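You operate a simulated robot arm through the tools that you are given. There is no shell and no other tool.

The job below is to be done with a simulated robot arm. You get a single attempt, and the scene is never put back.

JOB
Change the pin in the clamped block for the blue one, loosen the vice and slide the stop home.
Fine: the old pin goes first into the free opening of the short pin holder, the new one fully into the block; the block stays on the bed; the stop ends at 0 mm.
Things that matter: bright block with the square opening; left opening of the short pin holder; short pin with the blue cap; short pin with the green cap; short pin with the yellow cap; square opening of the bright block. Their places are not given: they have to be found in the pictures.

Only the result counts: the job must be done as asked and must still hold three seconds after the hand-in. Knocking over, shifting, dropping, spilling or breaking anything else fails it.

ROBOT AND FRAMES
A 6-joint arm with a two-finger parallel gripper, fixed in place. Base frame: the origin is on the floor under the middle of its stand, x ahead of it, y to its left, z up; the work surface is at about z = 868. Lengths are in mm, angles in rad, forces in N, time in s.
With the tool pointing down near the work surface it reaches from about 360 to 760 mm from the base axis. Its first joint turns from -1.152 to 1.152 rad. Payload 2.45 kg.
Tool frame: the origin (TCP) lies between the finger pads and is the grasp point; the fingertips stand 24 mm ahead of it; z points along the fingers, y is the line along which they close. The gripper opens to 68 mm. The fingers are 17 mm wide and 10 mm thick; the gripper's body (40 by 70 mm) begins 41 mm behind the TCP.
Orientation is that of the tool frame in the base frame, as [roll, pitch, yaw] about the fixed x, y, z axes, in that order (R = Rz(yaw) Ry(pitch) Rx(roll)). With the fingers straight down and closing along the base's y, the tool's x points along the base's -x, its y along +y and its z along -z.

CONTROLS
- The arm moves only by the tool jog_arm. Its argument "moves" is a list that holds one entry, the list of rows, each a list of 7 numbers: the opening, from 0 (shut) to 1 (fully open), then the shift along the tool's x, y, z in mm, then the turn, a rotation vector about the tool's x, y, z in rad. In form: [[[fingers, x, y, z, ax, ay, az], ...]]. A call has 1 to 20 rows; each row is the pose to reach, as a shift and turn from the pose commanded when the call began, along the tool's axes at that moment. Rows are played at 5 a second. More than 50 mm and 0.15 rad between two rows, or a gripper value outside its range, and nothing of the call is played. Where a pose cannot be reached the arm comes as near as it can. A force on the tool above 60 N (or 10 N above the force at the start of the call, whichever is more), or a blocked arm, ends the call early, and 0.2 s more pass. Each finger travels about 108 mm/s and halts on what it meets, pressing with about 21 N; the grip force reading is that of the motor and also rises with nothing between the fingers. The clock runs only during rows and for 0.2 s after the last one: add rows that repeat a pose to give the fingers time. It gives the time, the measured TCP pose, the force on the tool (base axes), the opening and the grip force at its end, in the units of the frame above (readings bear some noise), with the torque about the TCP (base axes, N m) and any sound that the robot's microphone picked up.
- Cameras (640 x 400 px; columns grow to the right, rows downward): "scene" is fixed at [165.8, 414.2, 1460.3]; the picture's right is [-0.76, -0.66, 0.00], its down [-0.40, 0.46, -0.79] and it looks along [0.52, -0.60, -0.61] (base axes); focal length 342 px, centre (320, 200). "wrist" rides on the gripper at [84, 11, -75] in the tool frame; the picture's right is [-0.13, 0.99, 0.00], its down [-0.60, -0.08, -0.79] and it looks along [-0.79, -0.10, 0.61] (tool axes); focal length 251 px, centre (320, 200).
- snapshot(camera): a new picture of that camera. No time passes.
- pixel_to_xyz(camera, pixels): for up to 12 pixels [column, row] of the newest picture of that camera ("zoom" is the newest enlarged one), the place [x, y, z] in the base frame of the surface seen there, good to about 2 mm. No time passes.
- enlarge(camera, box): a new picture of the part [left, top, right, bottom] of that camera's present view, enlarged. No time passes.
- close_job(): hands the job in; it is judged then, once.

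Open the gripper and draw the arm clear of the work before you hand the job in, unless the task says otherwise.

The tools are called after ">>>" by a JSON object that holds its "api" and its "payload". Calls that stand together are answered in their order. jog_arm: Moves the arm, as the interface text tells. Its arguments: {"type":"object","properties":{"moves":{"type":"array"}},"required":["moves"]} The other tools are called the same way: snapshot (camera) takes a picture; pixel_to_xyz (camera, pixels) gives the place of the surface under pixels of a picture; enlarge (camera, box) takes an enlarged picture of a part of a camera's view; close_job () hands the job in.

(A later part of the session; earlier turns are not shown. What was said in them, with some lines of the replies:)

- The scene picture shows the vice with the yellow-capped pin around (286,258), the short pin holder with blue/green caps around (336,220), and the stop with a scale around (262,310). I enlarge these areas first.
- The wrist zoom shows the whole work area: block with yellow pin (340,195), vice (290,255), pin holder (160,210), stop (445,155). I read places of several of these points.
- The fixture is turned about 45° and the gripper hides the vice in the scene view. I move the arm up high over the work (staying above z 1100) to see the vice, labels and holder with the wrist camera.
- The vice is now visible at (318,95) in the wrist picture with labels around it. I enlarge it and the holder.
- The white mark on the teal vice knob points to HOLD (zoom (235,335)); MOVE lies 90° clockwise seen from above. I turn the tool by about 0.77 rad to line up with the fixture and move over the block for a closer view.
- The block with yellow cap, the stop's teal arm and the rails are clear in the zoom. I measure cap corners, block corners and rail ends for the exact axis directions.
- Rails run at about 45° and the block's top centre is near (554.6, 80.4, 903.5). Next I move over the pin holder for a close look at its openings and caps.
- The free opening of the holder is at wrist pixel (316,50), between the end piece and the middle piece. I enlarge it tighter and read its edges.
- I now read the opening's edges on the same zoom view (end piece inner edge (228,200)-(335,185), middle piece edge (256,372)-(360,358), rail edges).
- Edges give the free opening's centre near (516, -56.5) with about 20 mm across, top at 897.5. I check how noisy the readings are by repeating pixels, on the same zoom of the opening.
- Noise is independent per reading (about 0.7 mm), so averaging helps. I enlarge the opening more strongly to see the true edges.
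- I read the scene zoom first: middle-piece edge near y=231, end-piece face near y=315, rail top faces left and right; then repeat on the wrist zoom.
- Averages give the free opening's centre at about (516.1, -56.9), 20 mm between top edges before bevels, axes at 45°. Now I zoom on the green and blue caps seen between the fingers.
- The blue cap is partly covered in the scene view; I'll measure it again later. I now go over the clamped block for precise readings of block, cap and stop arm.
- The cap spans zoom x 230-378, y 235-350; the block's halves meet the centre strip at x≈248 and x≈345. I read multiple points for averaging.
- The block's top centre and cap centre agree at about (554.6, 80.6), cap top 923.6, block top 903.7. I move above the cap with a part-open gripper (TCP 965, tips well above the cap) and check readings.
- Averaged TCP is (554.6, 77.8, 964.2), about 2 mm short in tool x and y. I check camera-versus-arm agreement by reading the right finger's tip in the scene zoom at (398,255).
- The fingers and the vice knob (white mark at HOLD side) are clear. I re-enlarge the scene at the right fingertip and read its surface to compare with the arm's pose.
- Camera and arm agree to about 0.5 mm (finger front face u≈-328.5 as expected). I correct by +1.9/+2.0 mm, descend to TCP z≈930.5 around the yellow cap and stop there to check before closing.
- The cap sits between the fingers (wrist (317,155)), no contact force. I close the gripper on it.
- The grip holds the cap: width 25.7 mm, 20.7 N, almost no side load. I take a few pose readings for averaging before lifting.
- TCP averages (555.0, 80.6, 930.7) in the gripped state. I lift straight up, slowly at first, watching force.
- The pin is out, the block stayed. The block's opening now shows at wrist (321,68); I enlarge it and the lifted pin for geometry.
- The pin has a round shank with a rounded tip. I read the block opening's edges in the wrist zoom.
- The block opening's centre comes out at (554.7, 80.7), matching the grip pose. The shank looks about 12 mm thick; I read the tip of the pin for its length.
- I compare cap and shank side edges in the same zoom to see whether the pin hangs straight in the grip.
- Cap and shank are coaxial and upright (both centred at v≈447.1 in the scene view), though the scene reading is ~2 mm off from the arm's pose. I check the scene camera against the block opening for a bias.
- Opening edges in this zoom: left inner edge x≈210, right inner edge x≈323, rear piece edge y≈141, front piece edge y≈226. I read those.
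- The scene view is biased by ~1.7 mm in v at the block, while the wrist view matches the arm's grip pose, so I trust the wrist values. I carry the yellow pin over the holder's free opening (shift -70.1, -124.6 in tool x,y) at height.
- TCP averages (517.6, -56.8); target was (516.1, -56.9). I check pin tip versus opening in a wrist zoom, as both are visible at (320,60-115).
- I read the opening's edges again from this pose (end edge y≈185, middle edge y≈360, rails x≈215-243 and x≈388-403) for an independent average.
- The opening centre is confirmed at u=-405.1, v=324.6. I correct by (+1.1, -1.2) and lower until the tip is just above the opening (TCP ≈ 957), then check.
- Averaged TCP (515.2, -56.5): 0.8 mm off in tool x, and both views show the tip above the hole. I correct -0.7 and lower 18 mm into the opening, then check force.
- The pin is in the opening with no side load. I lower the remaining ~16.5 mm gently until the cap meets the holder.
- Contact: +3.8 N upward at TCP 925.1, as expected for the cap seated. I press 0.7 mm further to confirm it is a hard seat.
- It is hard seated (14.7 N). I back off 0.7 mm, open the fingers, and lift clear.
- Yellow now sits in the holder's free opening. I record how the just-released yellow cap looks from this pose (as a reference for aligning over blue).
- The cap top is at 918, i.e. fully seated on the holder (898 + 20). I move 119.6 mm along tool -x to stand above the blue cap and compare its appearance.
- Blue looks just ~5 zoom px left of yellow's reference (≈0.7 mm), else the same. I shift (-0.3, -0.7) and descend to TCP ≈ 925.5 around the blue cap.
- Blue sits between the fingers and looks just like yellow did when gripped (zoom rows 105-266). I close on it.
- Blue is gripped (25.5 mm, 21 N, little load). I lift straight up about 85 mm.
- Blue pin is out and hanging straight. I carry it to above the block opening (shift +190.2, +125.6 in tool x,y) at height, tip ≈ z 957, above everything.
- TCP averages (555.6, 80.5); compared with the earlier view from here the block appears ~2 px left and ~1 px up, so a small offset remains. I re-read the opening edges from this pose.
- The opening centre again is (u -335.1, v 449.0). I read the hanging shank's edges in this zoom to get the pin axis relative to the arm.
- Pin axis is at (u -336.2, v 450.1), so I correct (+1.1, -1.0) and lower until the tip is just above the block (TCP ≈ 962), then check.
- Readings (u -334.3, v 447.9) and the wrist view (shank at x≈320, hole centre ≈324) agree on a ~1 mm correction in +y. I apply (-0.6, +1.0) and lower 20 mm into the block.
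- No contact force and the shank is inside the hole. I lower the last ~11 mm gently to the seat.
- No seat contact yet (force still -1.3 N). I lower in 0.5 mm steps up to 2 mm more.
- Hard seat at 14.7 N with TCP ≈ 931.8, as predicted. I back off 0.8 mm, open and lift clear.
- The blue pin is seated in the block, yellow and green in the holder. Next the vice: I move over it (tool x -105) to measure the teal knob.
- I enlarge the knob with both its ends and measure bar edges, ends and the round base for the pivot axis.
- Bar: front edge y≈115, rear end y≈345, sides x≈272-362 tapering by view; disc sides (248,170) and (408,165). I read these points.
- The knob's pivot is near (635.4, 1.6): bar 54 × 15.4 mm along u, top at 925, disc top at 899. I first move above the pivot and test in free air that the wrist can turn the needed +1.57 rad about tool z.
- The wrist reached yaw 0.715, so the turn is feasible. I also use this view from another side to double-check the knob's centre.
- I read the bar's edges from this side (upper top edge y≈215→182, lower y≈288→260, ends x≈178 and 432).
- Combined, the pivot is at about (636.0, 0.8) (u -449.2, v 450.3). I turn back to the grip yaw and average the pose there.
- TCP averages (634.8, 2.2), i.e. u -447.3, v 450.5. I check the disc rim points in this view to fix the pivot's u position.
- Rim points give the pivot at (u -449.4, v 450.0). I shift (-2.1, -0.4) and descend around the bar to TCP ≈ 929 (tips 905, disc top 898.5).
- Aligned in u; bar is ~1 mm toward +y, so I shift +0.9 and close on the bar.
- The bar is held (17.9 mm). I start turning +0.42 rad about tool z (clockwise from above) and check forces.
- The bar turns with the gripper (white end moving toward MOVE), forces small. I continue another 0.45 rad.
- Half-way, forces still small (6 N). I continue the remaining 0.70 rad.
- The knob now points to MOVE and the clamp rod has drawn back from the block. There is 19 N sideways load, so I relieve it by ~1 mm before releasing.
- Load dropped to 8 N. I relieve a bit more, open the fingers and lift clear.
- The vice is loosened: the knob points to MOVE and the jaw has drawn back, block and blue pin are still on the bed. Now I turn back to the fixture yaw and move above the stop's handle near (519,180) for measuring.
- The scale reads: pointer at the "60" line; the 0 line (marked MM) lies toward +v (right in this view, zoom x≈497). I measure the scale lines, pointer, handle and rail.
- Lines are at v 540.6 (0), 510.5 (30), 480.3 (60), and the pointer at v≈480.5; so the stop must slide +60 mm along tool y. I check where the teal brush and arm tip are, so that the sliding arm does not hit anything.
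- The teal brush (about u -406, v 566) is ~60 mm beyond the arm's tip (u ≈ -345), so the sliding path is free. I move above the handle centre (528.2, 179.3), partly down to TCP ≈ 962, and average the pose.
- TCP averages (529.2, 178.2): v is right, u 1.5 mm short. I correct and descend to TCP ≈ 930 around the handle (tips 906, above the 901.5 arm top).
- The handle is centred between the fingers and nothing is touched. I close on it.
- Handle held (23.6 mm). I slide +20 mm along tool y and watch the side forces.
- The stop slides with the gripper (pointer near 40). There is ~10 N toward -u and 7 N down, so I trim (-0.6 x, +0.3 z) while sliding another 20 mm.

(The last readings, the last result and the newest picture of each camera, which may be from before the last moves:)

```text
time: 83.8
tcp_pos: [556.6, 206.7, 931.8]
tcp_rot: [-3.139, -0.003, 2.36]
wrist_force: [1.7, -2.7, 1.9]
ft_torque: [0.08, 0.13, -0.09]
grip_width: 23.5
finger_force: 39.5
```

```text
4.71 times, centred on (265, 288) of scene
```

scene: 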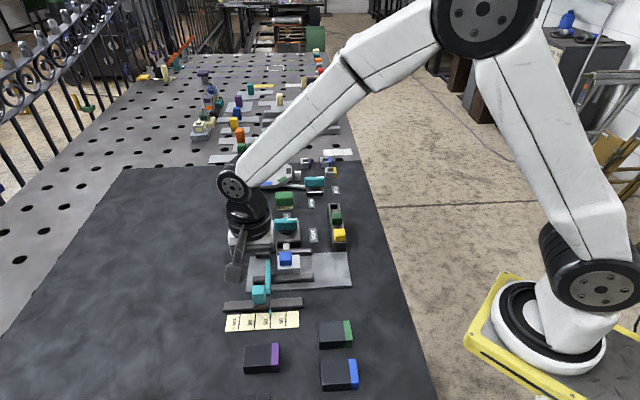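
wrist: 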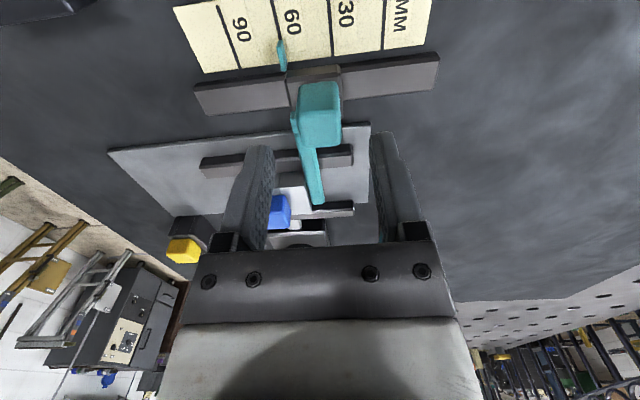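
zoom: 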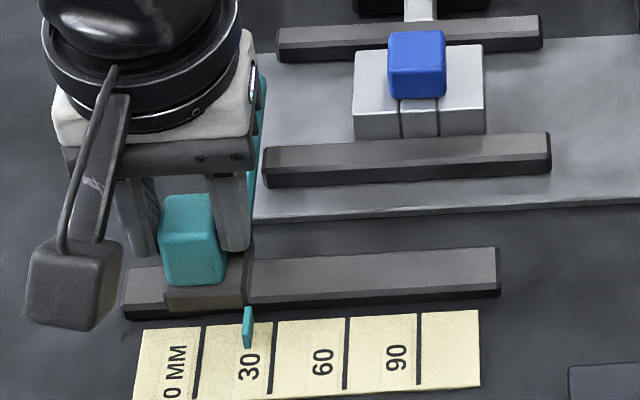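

Forces are low and the pointer is near 20. I slide +16 mm more with the same small trim and then measure.

>>> {"api": "jog_arm", "payload": {"moves": [[[0, -0.1, 4, 0, 0, 0, 0], [0, -0.2, 8, 0, 0, 0, 0], [0, -0.3, 12, 0, 0, 0, 0], [0, -0.4, 16, 0, 0, 0, 0], [0, -0.4, 16, 0, 0, 0, 0]]]}}

>>> {"api": "snapshot", "payload": {"camera": "wrist"}}

>>> {"api": "enlarge", "payload": {"camera": "wrist", "box": [230, 30, 390, 130]}}

>>> {"api": "enlarge", "payload": {"camera": "scene", "box": [220, 295, 290, 338]}}

```text
time: 85.0
tcp_pos: [566.9, 216.8, 932.2]
tcp_rot: [-3.14, -0.001, 2.36]
wrist_force: [2.5, 0.7, -10.7]
ft_torque: [-0.18, -0.23, -0.09]
grip_width: 24.0
finger_force: 40.0
```

```text
taken
```

wrist: 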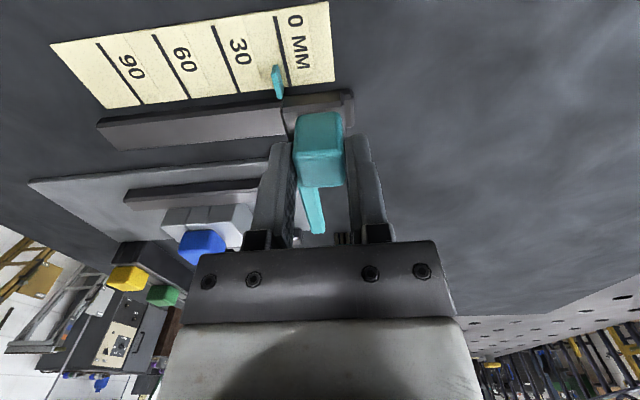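

```text
4.00 times, centred on (310, 80) of wrist
```

zoom: 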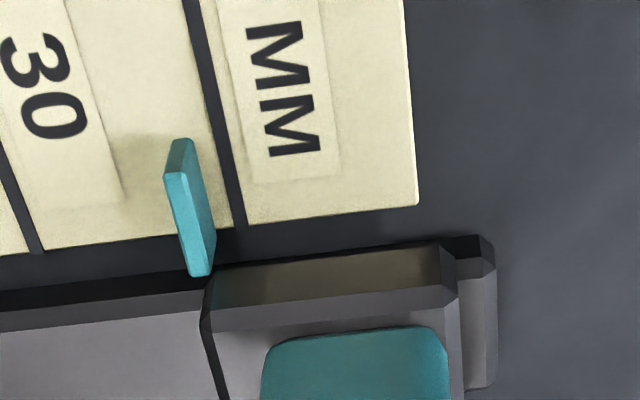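

```text
9.14 times, centred on (255, 316) of scene
```

zoom: 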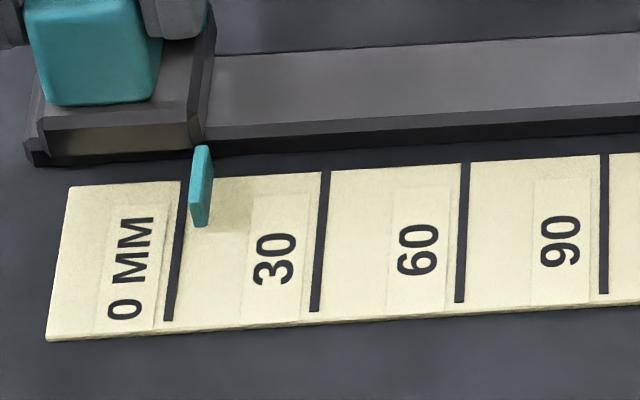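

About 4 mm remain. I read pointer and 0-line positions from both views.

>>> {"api": "pixel_to_xyz", "payload": {"camera": "zoom", "pixels": [[197, 165], [197, 185], [196, 205], [207, 170], [206, 185], [194, 215], [181, 195], [178, 220], [176, 250], [172, 280], [169, 310], [325, 200]]}}

>>> {"api": "enlarge", "payload": {"camera": "wrist", "box": [230, 30, 390, 130]}}

>>> {"api": "pixel_to_xyz", "payload": {"camera": "zoom", "pixels": [[180, 190], [186, 220], [193, 250], [178, 158], [205, 220], [210, 250], [197, 40], [210, 90], [222, 140], [232, 180], [240, 215], [30, 235]]}}

```text
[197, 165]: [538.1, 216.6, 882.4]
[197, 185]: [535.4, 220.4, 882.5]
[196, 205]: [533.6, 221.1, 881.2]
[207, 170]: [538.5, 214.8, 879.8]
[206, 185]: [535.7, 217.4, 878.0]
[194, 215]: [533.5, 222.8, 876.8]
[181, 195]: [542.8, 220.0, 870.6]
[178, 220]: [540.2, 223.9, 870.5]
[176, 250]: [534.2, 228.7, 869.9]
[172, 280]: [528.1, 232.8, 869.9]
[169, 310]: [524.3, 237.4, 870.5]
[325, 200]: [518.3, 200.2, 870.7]
```

```text
4.00 times, centred on (310, 80) of wrist
```

zoom: 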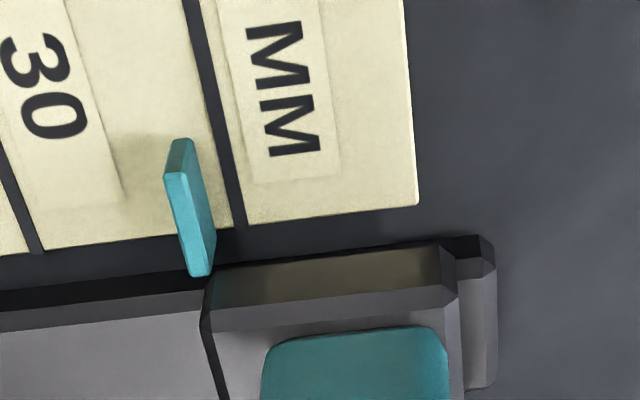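

```text
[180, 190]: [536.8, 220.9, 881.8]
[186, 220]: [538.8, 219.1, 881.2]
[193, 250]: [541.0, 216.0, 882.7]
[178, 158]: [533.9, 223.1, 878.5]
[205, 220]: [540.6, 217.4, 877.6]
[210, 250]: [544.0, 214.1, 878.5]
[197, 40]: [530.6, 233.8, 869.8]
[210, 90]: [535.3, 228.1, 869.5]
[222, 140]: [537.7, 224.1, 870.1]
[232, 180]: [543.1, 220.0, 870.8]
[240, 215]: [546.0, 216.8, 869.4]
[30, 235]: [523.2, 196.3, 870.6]
```

About 4.9 mm remain (pointer v≈534.5, 0 line v≈539.4). I slide +4 mm with a small downward trim to relieve the -10 N vertical pull.

>>> {"api": "jog_arm", "payload": {"moves": [[[0, 0, 1, 0.3, 0, 0, 0], [0, 0, 2, 0.5, 0, 0, 0], [0, -0.1, 3, 0.5, 0, 0, 0], [0, -0.1, 4, 0.5, 0, 0, 0], [0, -0.1, 4, 0.5, 0, 0, 0]]]}}

>>> {"api": "enlarge", "payload": {"camera": "wrist", "box": [230, 30, 390, 130]}}

>>> {"api": "enlarge", "payload": {"camera": "scene", "box": [220, 295, 290, 338]}}

```text
time: 86.2
tcp_pos: [570.9, 221.9, 930.9]
tcp_rot: [-3.139, -0.002, 2.361]
wrist_force: [-2.9, 0.5, -1.1]
ft_torque: [0.11, 0.06, -0.22]
grip_width: 23.7
finger_force: 39.3
```

```text
4.00 times, centred on (310, 80) of wrist
```

zoom: 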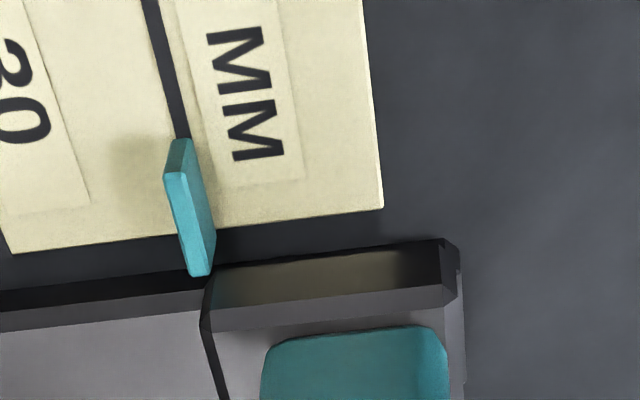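

```text
9.14 times, centred on (255, 316) of scene
```

zoom: 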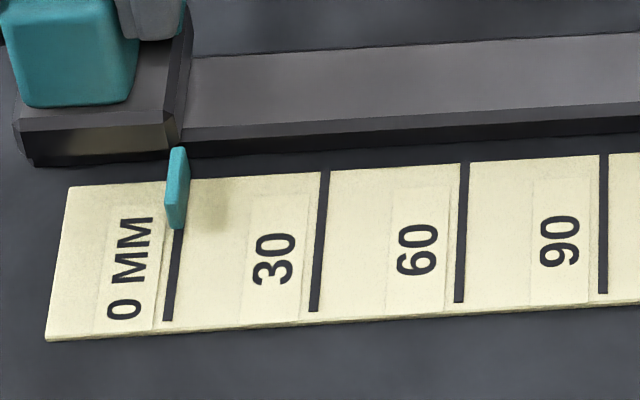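

The pointer now stands almost on the 0 line. I measure both again for the remaining difference.

>>> {"api": "pixel_to_xyz", "payload": {"camera": "zoom", "pixels": [[173, 170], [173, 170], [172, 190], [172, 205], [172, 205], [185, 175], [185, 175], [183, 190], [176, 250], [174, 270], [171, 290], [169, 310]]}}

>>> {"api": "enlarge", "payload": {"camera": "wrist", "box": [230, 30, 390, 130]}}

>>> {"api": "pixel_to_xyz", "payload": {"camera": "zoom", "pixels": [[175, 190], [183, 190], [180, 220], [190, 220], [188, 250], [195, 250], [150, 10], [156, 35], [161, 60], [167, 85], [172, 110], [177, 130]]}}

>>> {"api": "jog_arm", "payload": {"moves": [[[0, 0, 0, 0, 0, 0, 0]]]}}

>>> {"api": "jog_arm", "payload": {"moves": [[[0, 0, 0, 0, 0, 0, 0]]]}}

>>> {"api": "jog_arm", "payload": {"moves": [[[0, 0, 0, 0, 0, 0, 0]]]}}

```text
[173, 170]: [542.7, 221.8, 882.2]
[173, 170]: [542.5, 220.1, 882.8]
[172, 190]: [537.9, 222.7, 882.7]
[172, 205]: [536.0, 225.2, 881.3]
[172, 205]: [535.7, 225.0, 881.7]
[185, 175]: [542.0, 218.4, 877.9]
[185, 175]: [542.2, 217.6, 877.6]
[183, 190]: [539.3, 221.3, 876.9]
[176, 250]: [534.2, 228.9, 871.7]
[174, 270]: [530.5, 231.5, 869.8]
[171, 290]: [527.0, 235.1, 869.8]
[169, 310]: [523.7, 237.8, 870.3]
```

```text
4.00 times, centred on (310, 80) of wrist
```

zoom: 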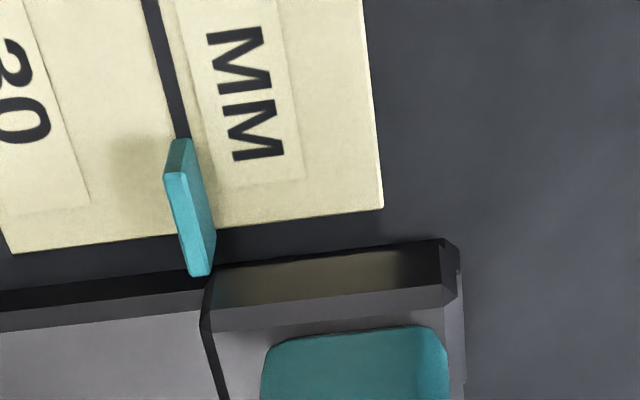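

```text
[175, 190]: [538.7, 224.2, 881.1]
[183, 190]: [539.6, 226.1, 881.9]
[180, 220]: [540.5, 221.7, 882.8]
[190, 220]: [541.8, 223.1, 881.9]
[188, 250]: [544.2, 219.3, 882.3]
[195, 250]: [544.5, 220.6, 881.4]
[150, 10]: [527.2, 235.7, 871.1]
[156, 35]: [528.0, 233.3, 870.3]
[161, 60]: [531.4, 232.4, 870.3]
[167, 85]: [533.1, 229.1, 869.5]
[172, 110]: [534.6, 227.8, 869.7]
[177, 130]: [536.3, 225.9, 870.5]
```

```text
time: 86.6
tcp_pos: [570.6, 221.0, 932.9]
tcp_rot: [-3.138, -0.003, 2.36]
wrist_force: [-3.3, 1.3, 0.1]
ft_torque: [0.16, 0.19, -0.19]
grip_width: 23.8
finger_force: 39.4
```

```text
time: 87.0
tcp_pos: [571.3, 221.7, 932.4]
tcp_rot: [-3.139, -0.002, 2.36]
wrist_force: [-4.3, 1.9, 2.1]
ft_torque: [0.19, 0.18, -0.11]
grip_width: 23.7
finger_force: 39.5
```

```text
time: 87.4
tcp_pos: [571.3, 220.5, 931.8]
tcp_rot: [-3.141, -0.002, 2.359]
wrist_force: [-4.9, 0.9, 2.9]
ft_torque: [0.26, 0.2, -0.1]
grip_width: 23.7
finger_force: 40.1
```

Projecting the pointer's top onto the paper in both views puts it within about 0.5 mm of the 0 line, and the arm's travel is 60.2 mm. Side load is only ~4 N, so I open the fingers and lift clear.

>>> {"api": "jog_arm", "payload": {"moves": [[[0.4, 0, 0, 0, 0, 0, 0], [0.6, 0, 0, 0, 0, 0, 0], [0.7, 0, 0, 0, 0, 0, 0], [0.7, 0, 0, 0, 0, 0, 0], [0.7, 0, 0, -10, 0, 0, 0], [0.7, 0, 0, -28, 0, 0, 0], [0.7, 0, 0, -50, 0, 0, 0], [0.7, 0, 0, -80, 0, 0, 0], [0.7, 0, 0, -80, 0, 0, 0]]]}}

>>> {"api": "snapshot", "payload": {"camera": "wrist"}}

>>> {"api": "enlarge", "payload": {"camera": "scene", "box": [215, 280, 295, 338]}}

>>> {"api": "enlarge", "payload": {"camera": "wrist", "box": [230, 0, 390, 110]}}

```text
time: 89.4
tcp_pos: [570.9, 219.3, 1010.2]
tcp_rot: [-3.14, -0.003, 2.359]
wrist_force: [0.1, 0.1, 0.5]
ft_torque: [0.0, -0.01, 0.01]
grip_width: 47.5
finger_force: 0.1
```

```text
taken
```

wrist: 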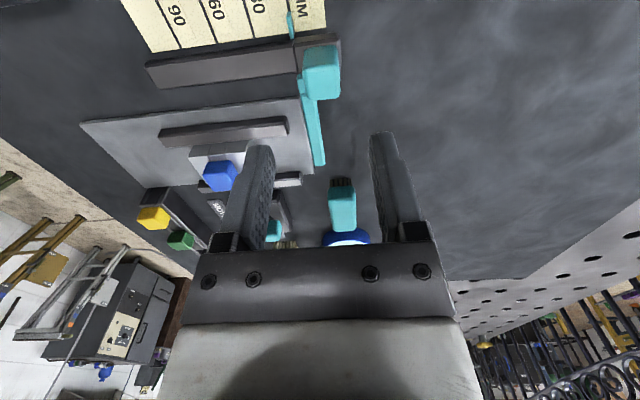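

```text
6.90 times, centred on (255, 309) of scene
```

zoom: 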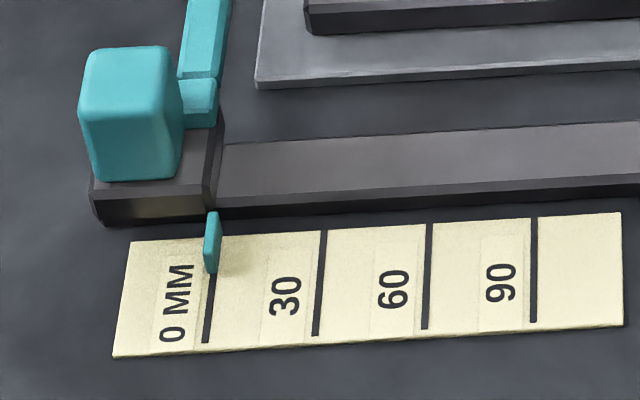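

```text
3.64 times, centred on (310, 55) of wrist
```

zoom: 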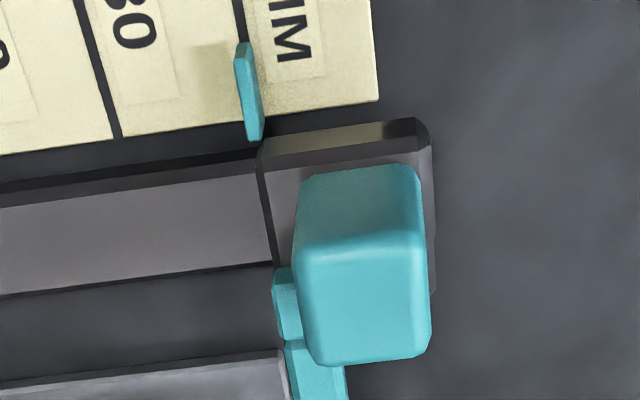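

The stop's pointer stands at the 0 MM line after release. I enlarge it strongly once more for a last precise check.

>>> {"api": "enlarge", "payload": {"camera": "scene", "box": [235, 305, 259, 332]}}

>>> {"api": "enlarge", "payload": {"camera": "wrist", "box": [270, 0, 320, 45]}}

```text
14.81 times, centred on (247, 318) of scene
```

zoom: 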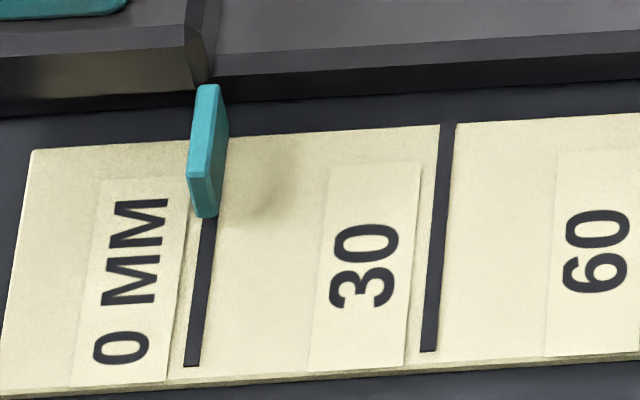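

```text
8.89 times, centred on (295, 22) of wrist
```

zoom: 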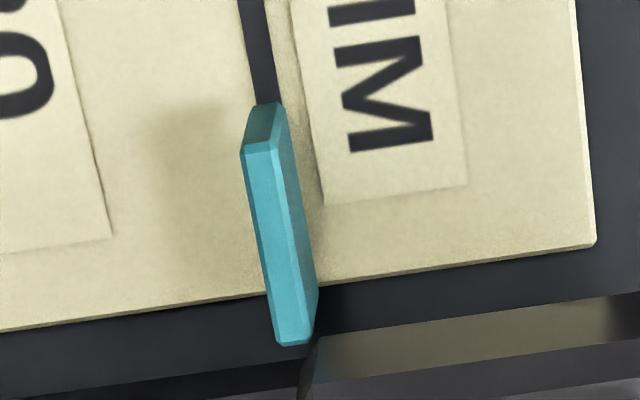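

I query the pointer's tip bottom and the line next to it to settle the small parallax.

>>> {"api": "pixel_to_xyz", "payload": {"camera": "zoom", "pixels": [[262, 125], [262, 115], [270, 108], [262, 125], [262, 115], [270, 108], [255, 40], [260, 70], [264, 95], [255, 40], [260, 70], [264, 95]]}}

>>> {"api": "enlarge", "payload": {"camera": "scene", "box": [235, 305, 259, 332]}}

>>> {"api": "pixel_to_xyz", "payload": {"camera": "zoom", "pixels": [[205, 195], [205, 205], [206, 212], [205, 195], [205, 205], [206, 212], [207, 235], [202, 265], [197, 300], [207, 235], [202, 265], [197, 300]]}}

```text
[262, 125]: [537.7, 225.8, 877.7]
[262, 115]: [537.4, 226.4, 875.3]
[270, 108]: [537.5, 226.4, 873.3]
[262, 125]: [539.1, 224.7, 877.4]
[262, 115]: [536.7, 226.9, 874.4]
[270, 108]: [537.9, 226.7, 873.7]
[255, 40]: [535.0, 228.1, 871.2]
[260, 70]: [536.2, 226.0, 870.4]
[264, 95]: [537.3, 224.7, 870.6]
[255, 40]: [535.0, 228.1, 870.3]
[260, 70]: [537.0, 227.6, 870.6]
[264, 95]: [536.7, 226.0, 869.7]
```

```text
14.81 times, centred on (247, 318) of scene
```

zoom: 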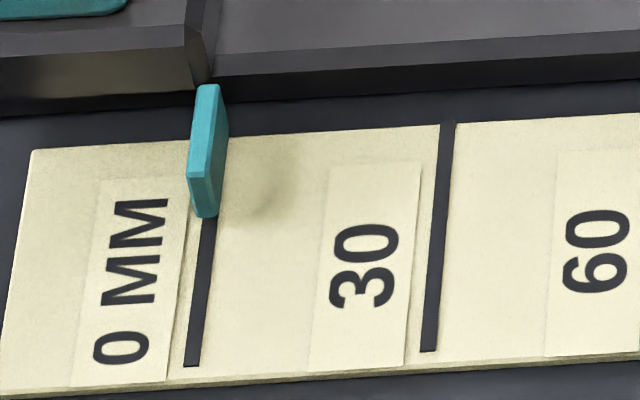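

```text
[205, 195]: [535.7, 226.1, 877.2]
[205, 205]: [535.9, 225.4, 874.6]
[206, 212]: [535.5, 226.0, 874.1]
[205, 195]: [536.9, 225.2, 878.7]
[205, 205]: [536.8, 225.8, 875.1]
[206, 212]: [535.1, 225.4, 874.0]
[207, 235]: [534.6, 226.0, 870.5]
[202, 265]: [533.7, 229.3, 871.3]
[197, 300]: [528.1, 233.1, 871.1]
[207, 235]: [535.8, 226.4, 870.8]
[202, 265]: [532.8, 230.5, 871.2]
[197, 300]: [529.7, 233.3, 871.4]
```

Average pointer-to-line difference is about 0.1 mm, so the stop is at 0. I open the gripper fully and draw the arm up and back clear of the work, then take a final look.

>>> {"api": "jog_arm", "payload": {"moves": [[[1, 0, 0, -30, 0, 0, 0], [1, 10, 0, -60, 0, 0, 0], [1, 30, -20, -90, 0, 0, 0], [1, 50, -40, -120, 0, 0, 0], [1, 70, -60, -150, 0, 0, 0], [1, 90, -80, -180, 0, 0, 0], [1, 110, -90, -200, 0, 0, 0], [1, 110, -90, -200, 0, 0, 0]]]}}

>>> {"api": "snapshot", "payload": {"camera": "scene"}}

>>> {"api": "snapshot", "payload": {"camera": "wrist"}}

>>> {"api": "enlarge", "payload": {"camera": "scene", "box": [215, 180, 365, 290]}}

>>> {"api": "enlarge", "payload": {"camera": "wrist", "box": [200, 0, 440, 180]}}

```text
time: 91.2
tcp_pos: [430.0, 233.7, 1211.5]
tcp_rot: [-3.141, -0.001, 2.36]
wrist_force: [0.0, 0.0, 0.1]
ft_torque: [0.04, -0.02, -0.05]
grip_width: 68.0
finger_force: 0.1
```

```text
taken
```

scene: 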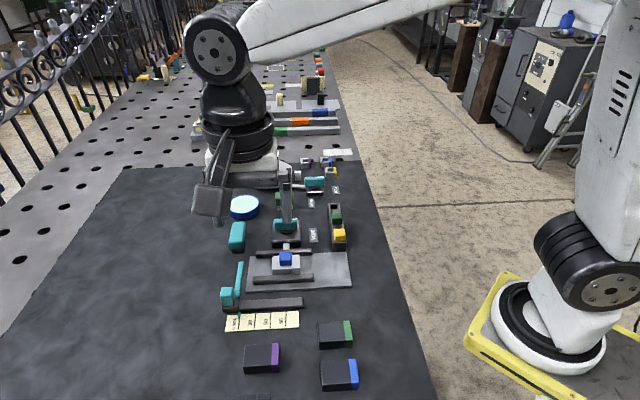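

```text
taken
```

wrist: 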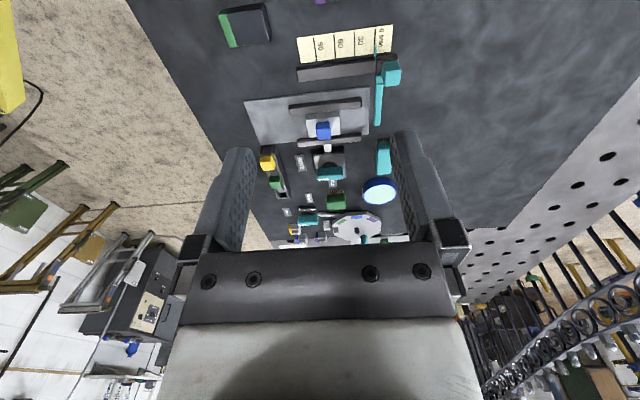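

```text
3.64 times, centred on (290, 235) of scene
```

zoom: 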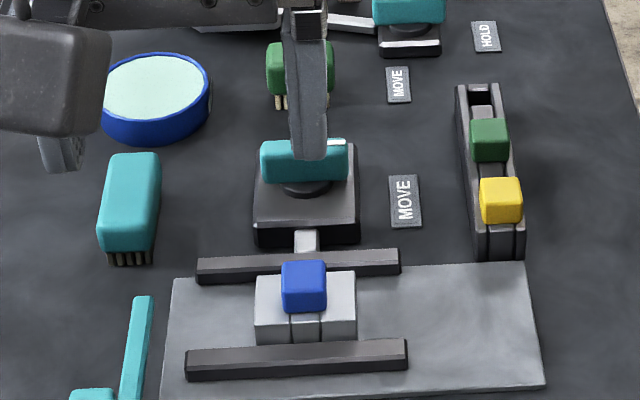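

```text
2.22 times, centred on (320, 90) of wrist
```

zoom: 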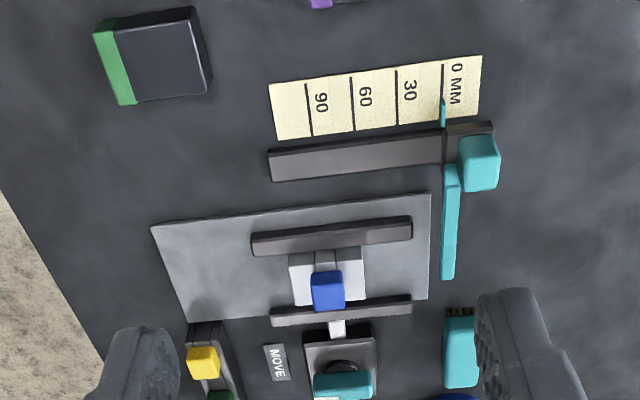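

All looks as asked: blue in the block, yellow/green in the holder, knob at MOVE, stop at 0. A last reading confirms the heights of the blue and yellow caps.

>>> {"api": "pixel_to_xyz", "payload": {"camera": "zoom", "pixels": [[326, 292], [328, 298], [322, 290], [203, 364], [200, 366], [207, 362], [300, 290], [352, 290], [345, 378], [480, 175]]}}

>>> {"api": "enlarge", "payload": {"camera": "scene", "box": [265, 240, 310, 275]}}

```text
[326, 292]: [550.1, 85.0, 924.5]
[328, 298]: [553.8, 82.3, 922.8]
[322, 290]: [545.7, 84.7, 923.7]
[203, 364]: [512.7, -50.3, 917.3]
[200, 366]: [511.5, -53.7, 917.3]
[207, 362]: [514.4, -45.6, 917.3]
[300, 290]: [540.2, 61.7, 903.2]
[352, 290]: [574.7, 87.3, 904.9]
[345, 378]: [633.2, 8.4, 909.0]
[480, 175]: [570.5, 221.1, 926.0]
```

```text
11.43 times, centred on (288, 258) of scene
```

zoom: 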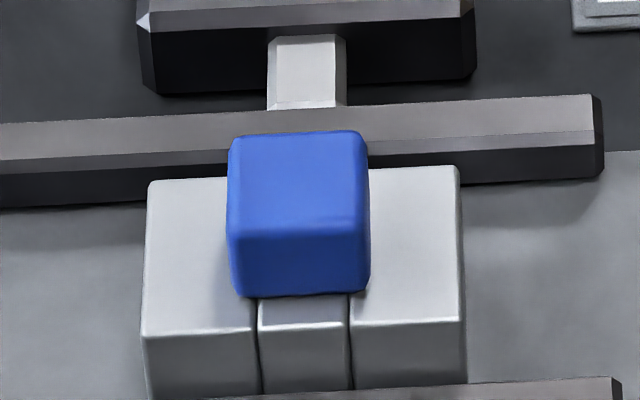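

The blue cap top reads 923.7 on a block top of 904, so it is fully seated. Yellow's cap reads 917.3, seated in the holder. The jaw is clear of the block, the stop is at 0, and the arm is away with the gripper open, so I hand the job in.

>>> {"api": "close_job", "payload": {}}

```text
The job is handed in.
```

I finished the pin change and handed the job in. The hand-in returned no verdict, so the results below are from my own readings before it.

- **Old pin:** the yellow-capped pin went first into the free opening of the short pin holder. Its cap top reads about 917 to 918 mm, which is fully seated.
- **New pin:** the blue-capped pin is fully in the bright block. Its cap top reads 923.7 mm, against 904 mm for the block top. The block stayed on the bed throughout.
- **Vice:** the knob is turned 90° from HOLD to MOVE, and the jaw has drawn back from the block.
- **Stop:** it slid from the 60 mm line to 0. The two cameras put the pointer between 0.4 mm short of the 0 line and 0.65 mm past it, about 0.1 mm off on average.

The green pin and the other items in view looked undisturbed in the last pictures. The gripper was open and the arm raised clear of the work before the hand-in.
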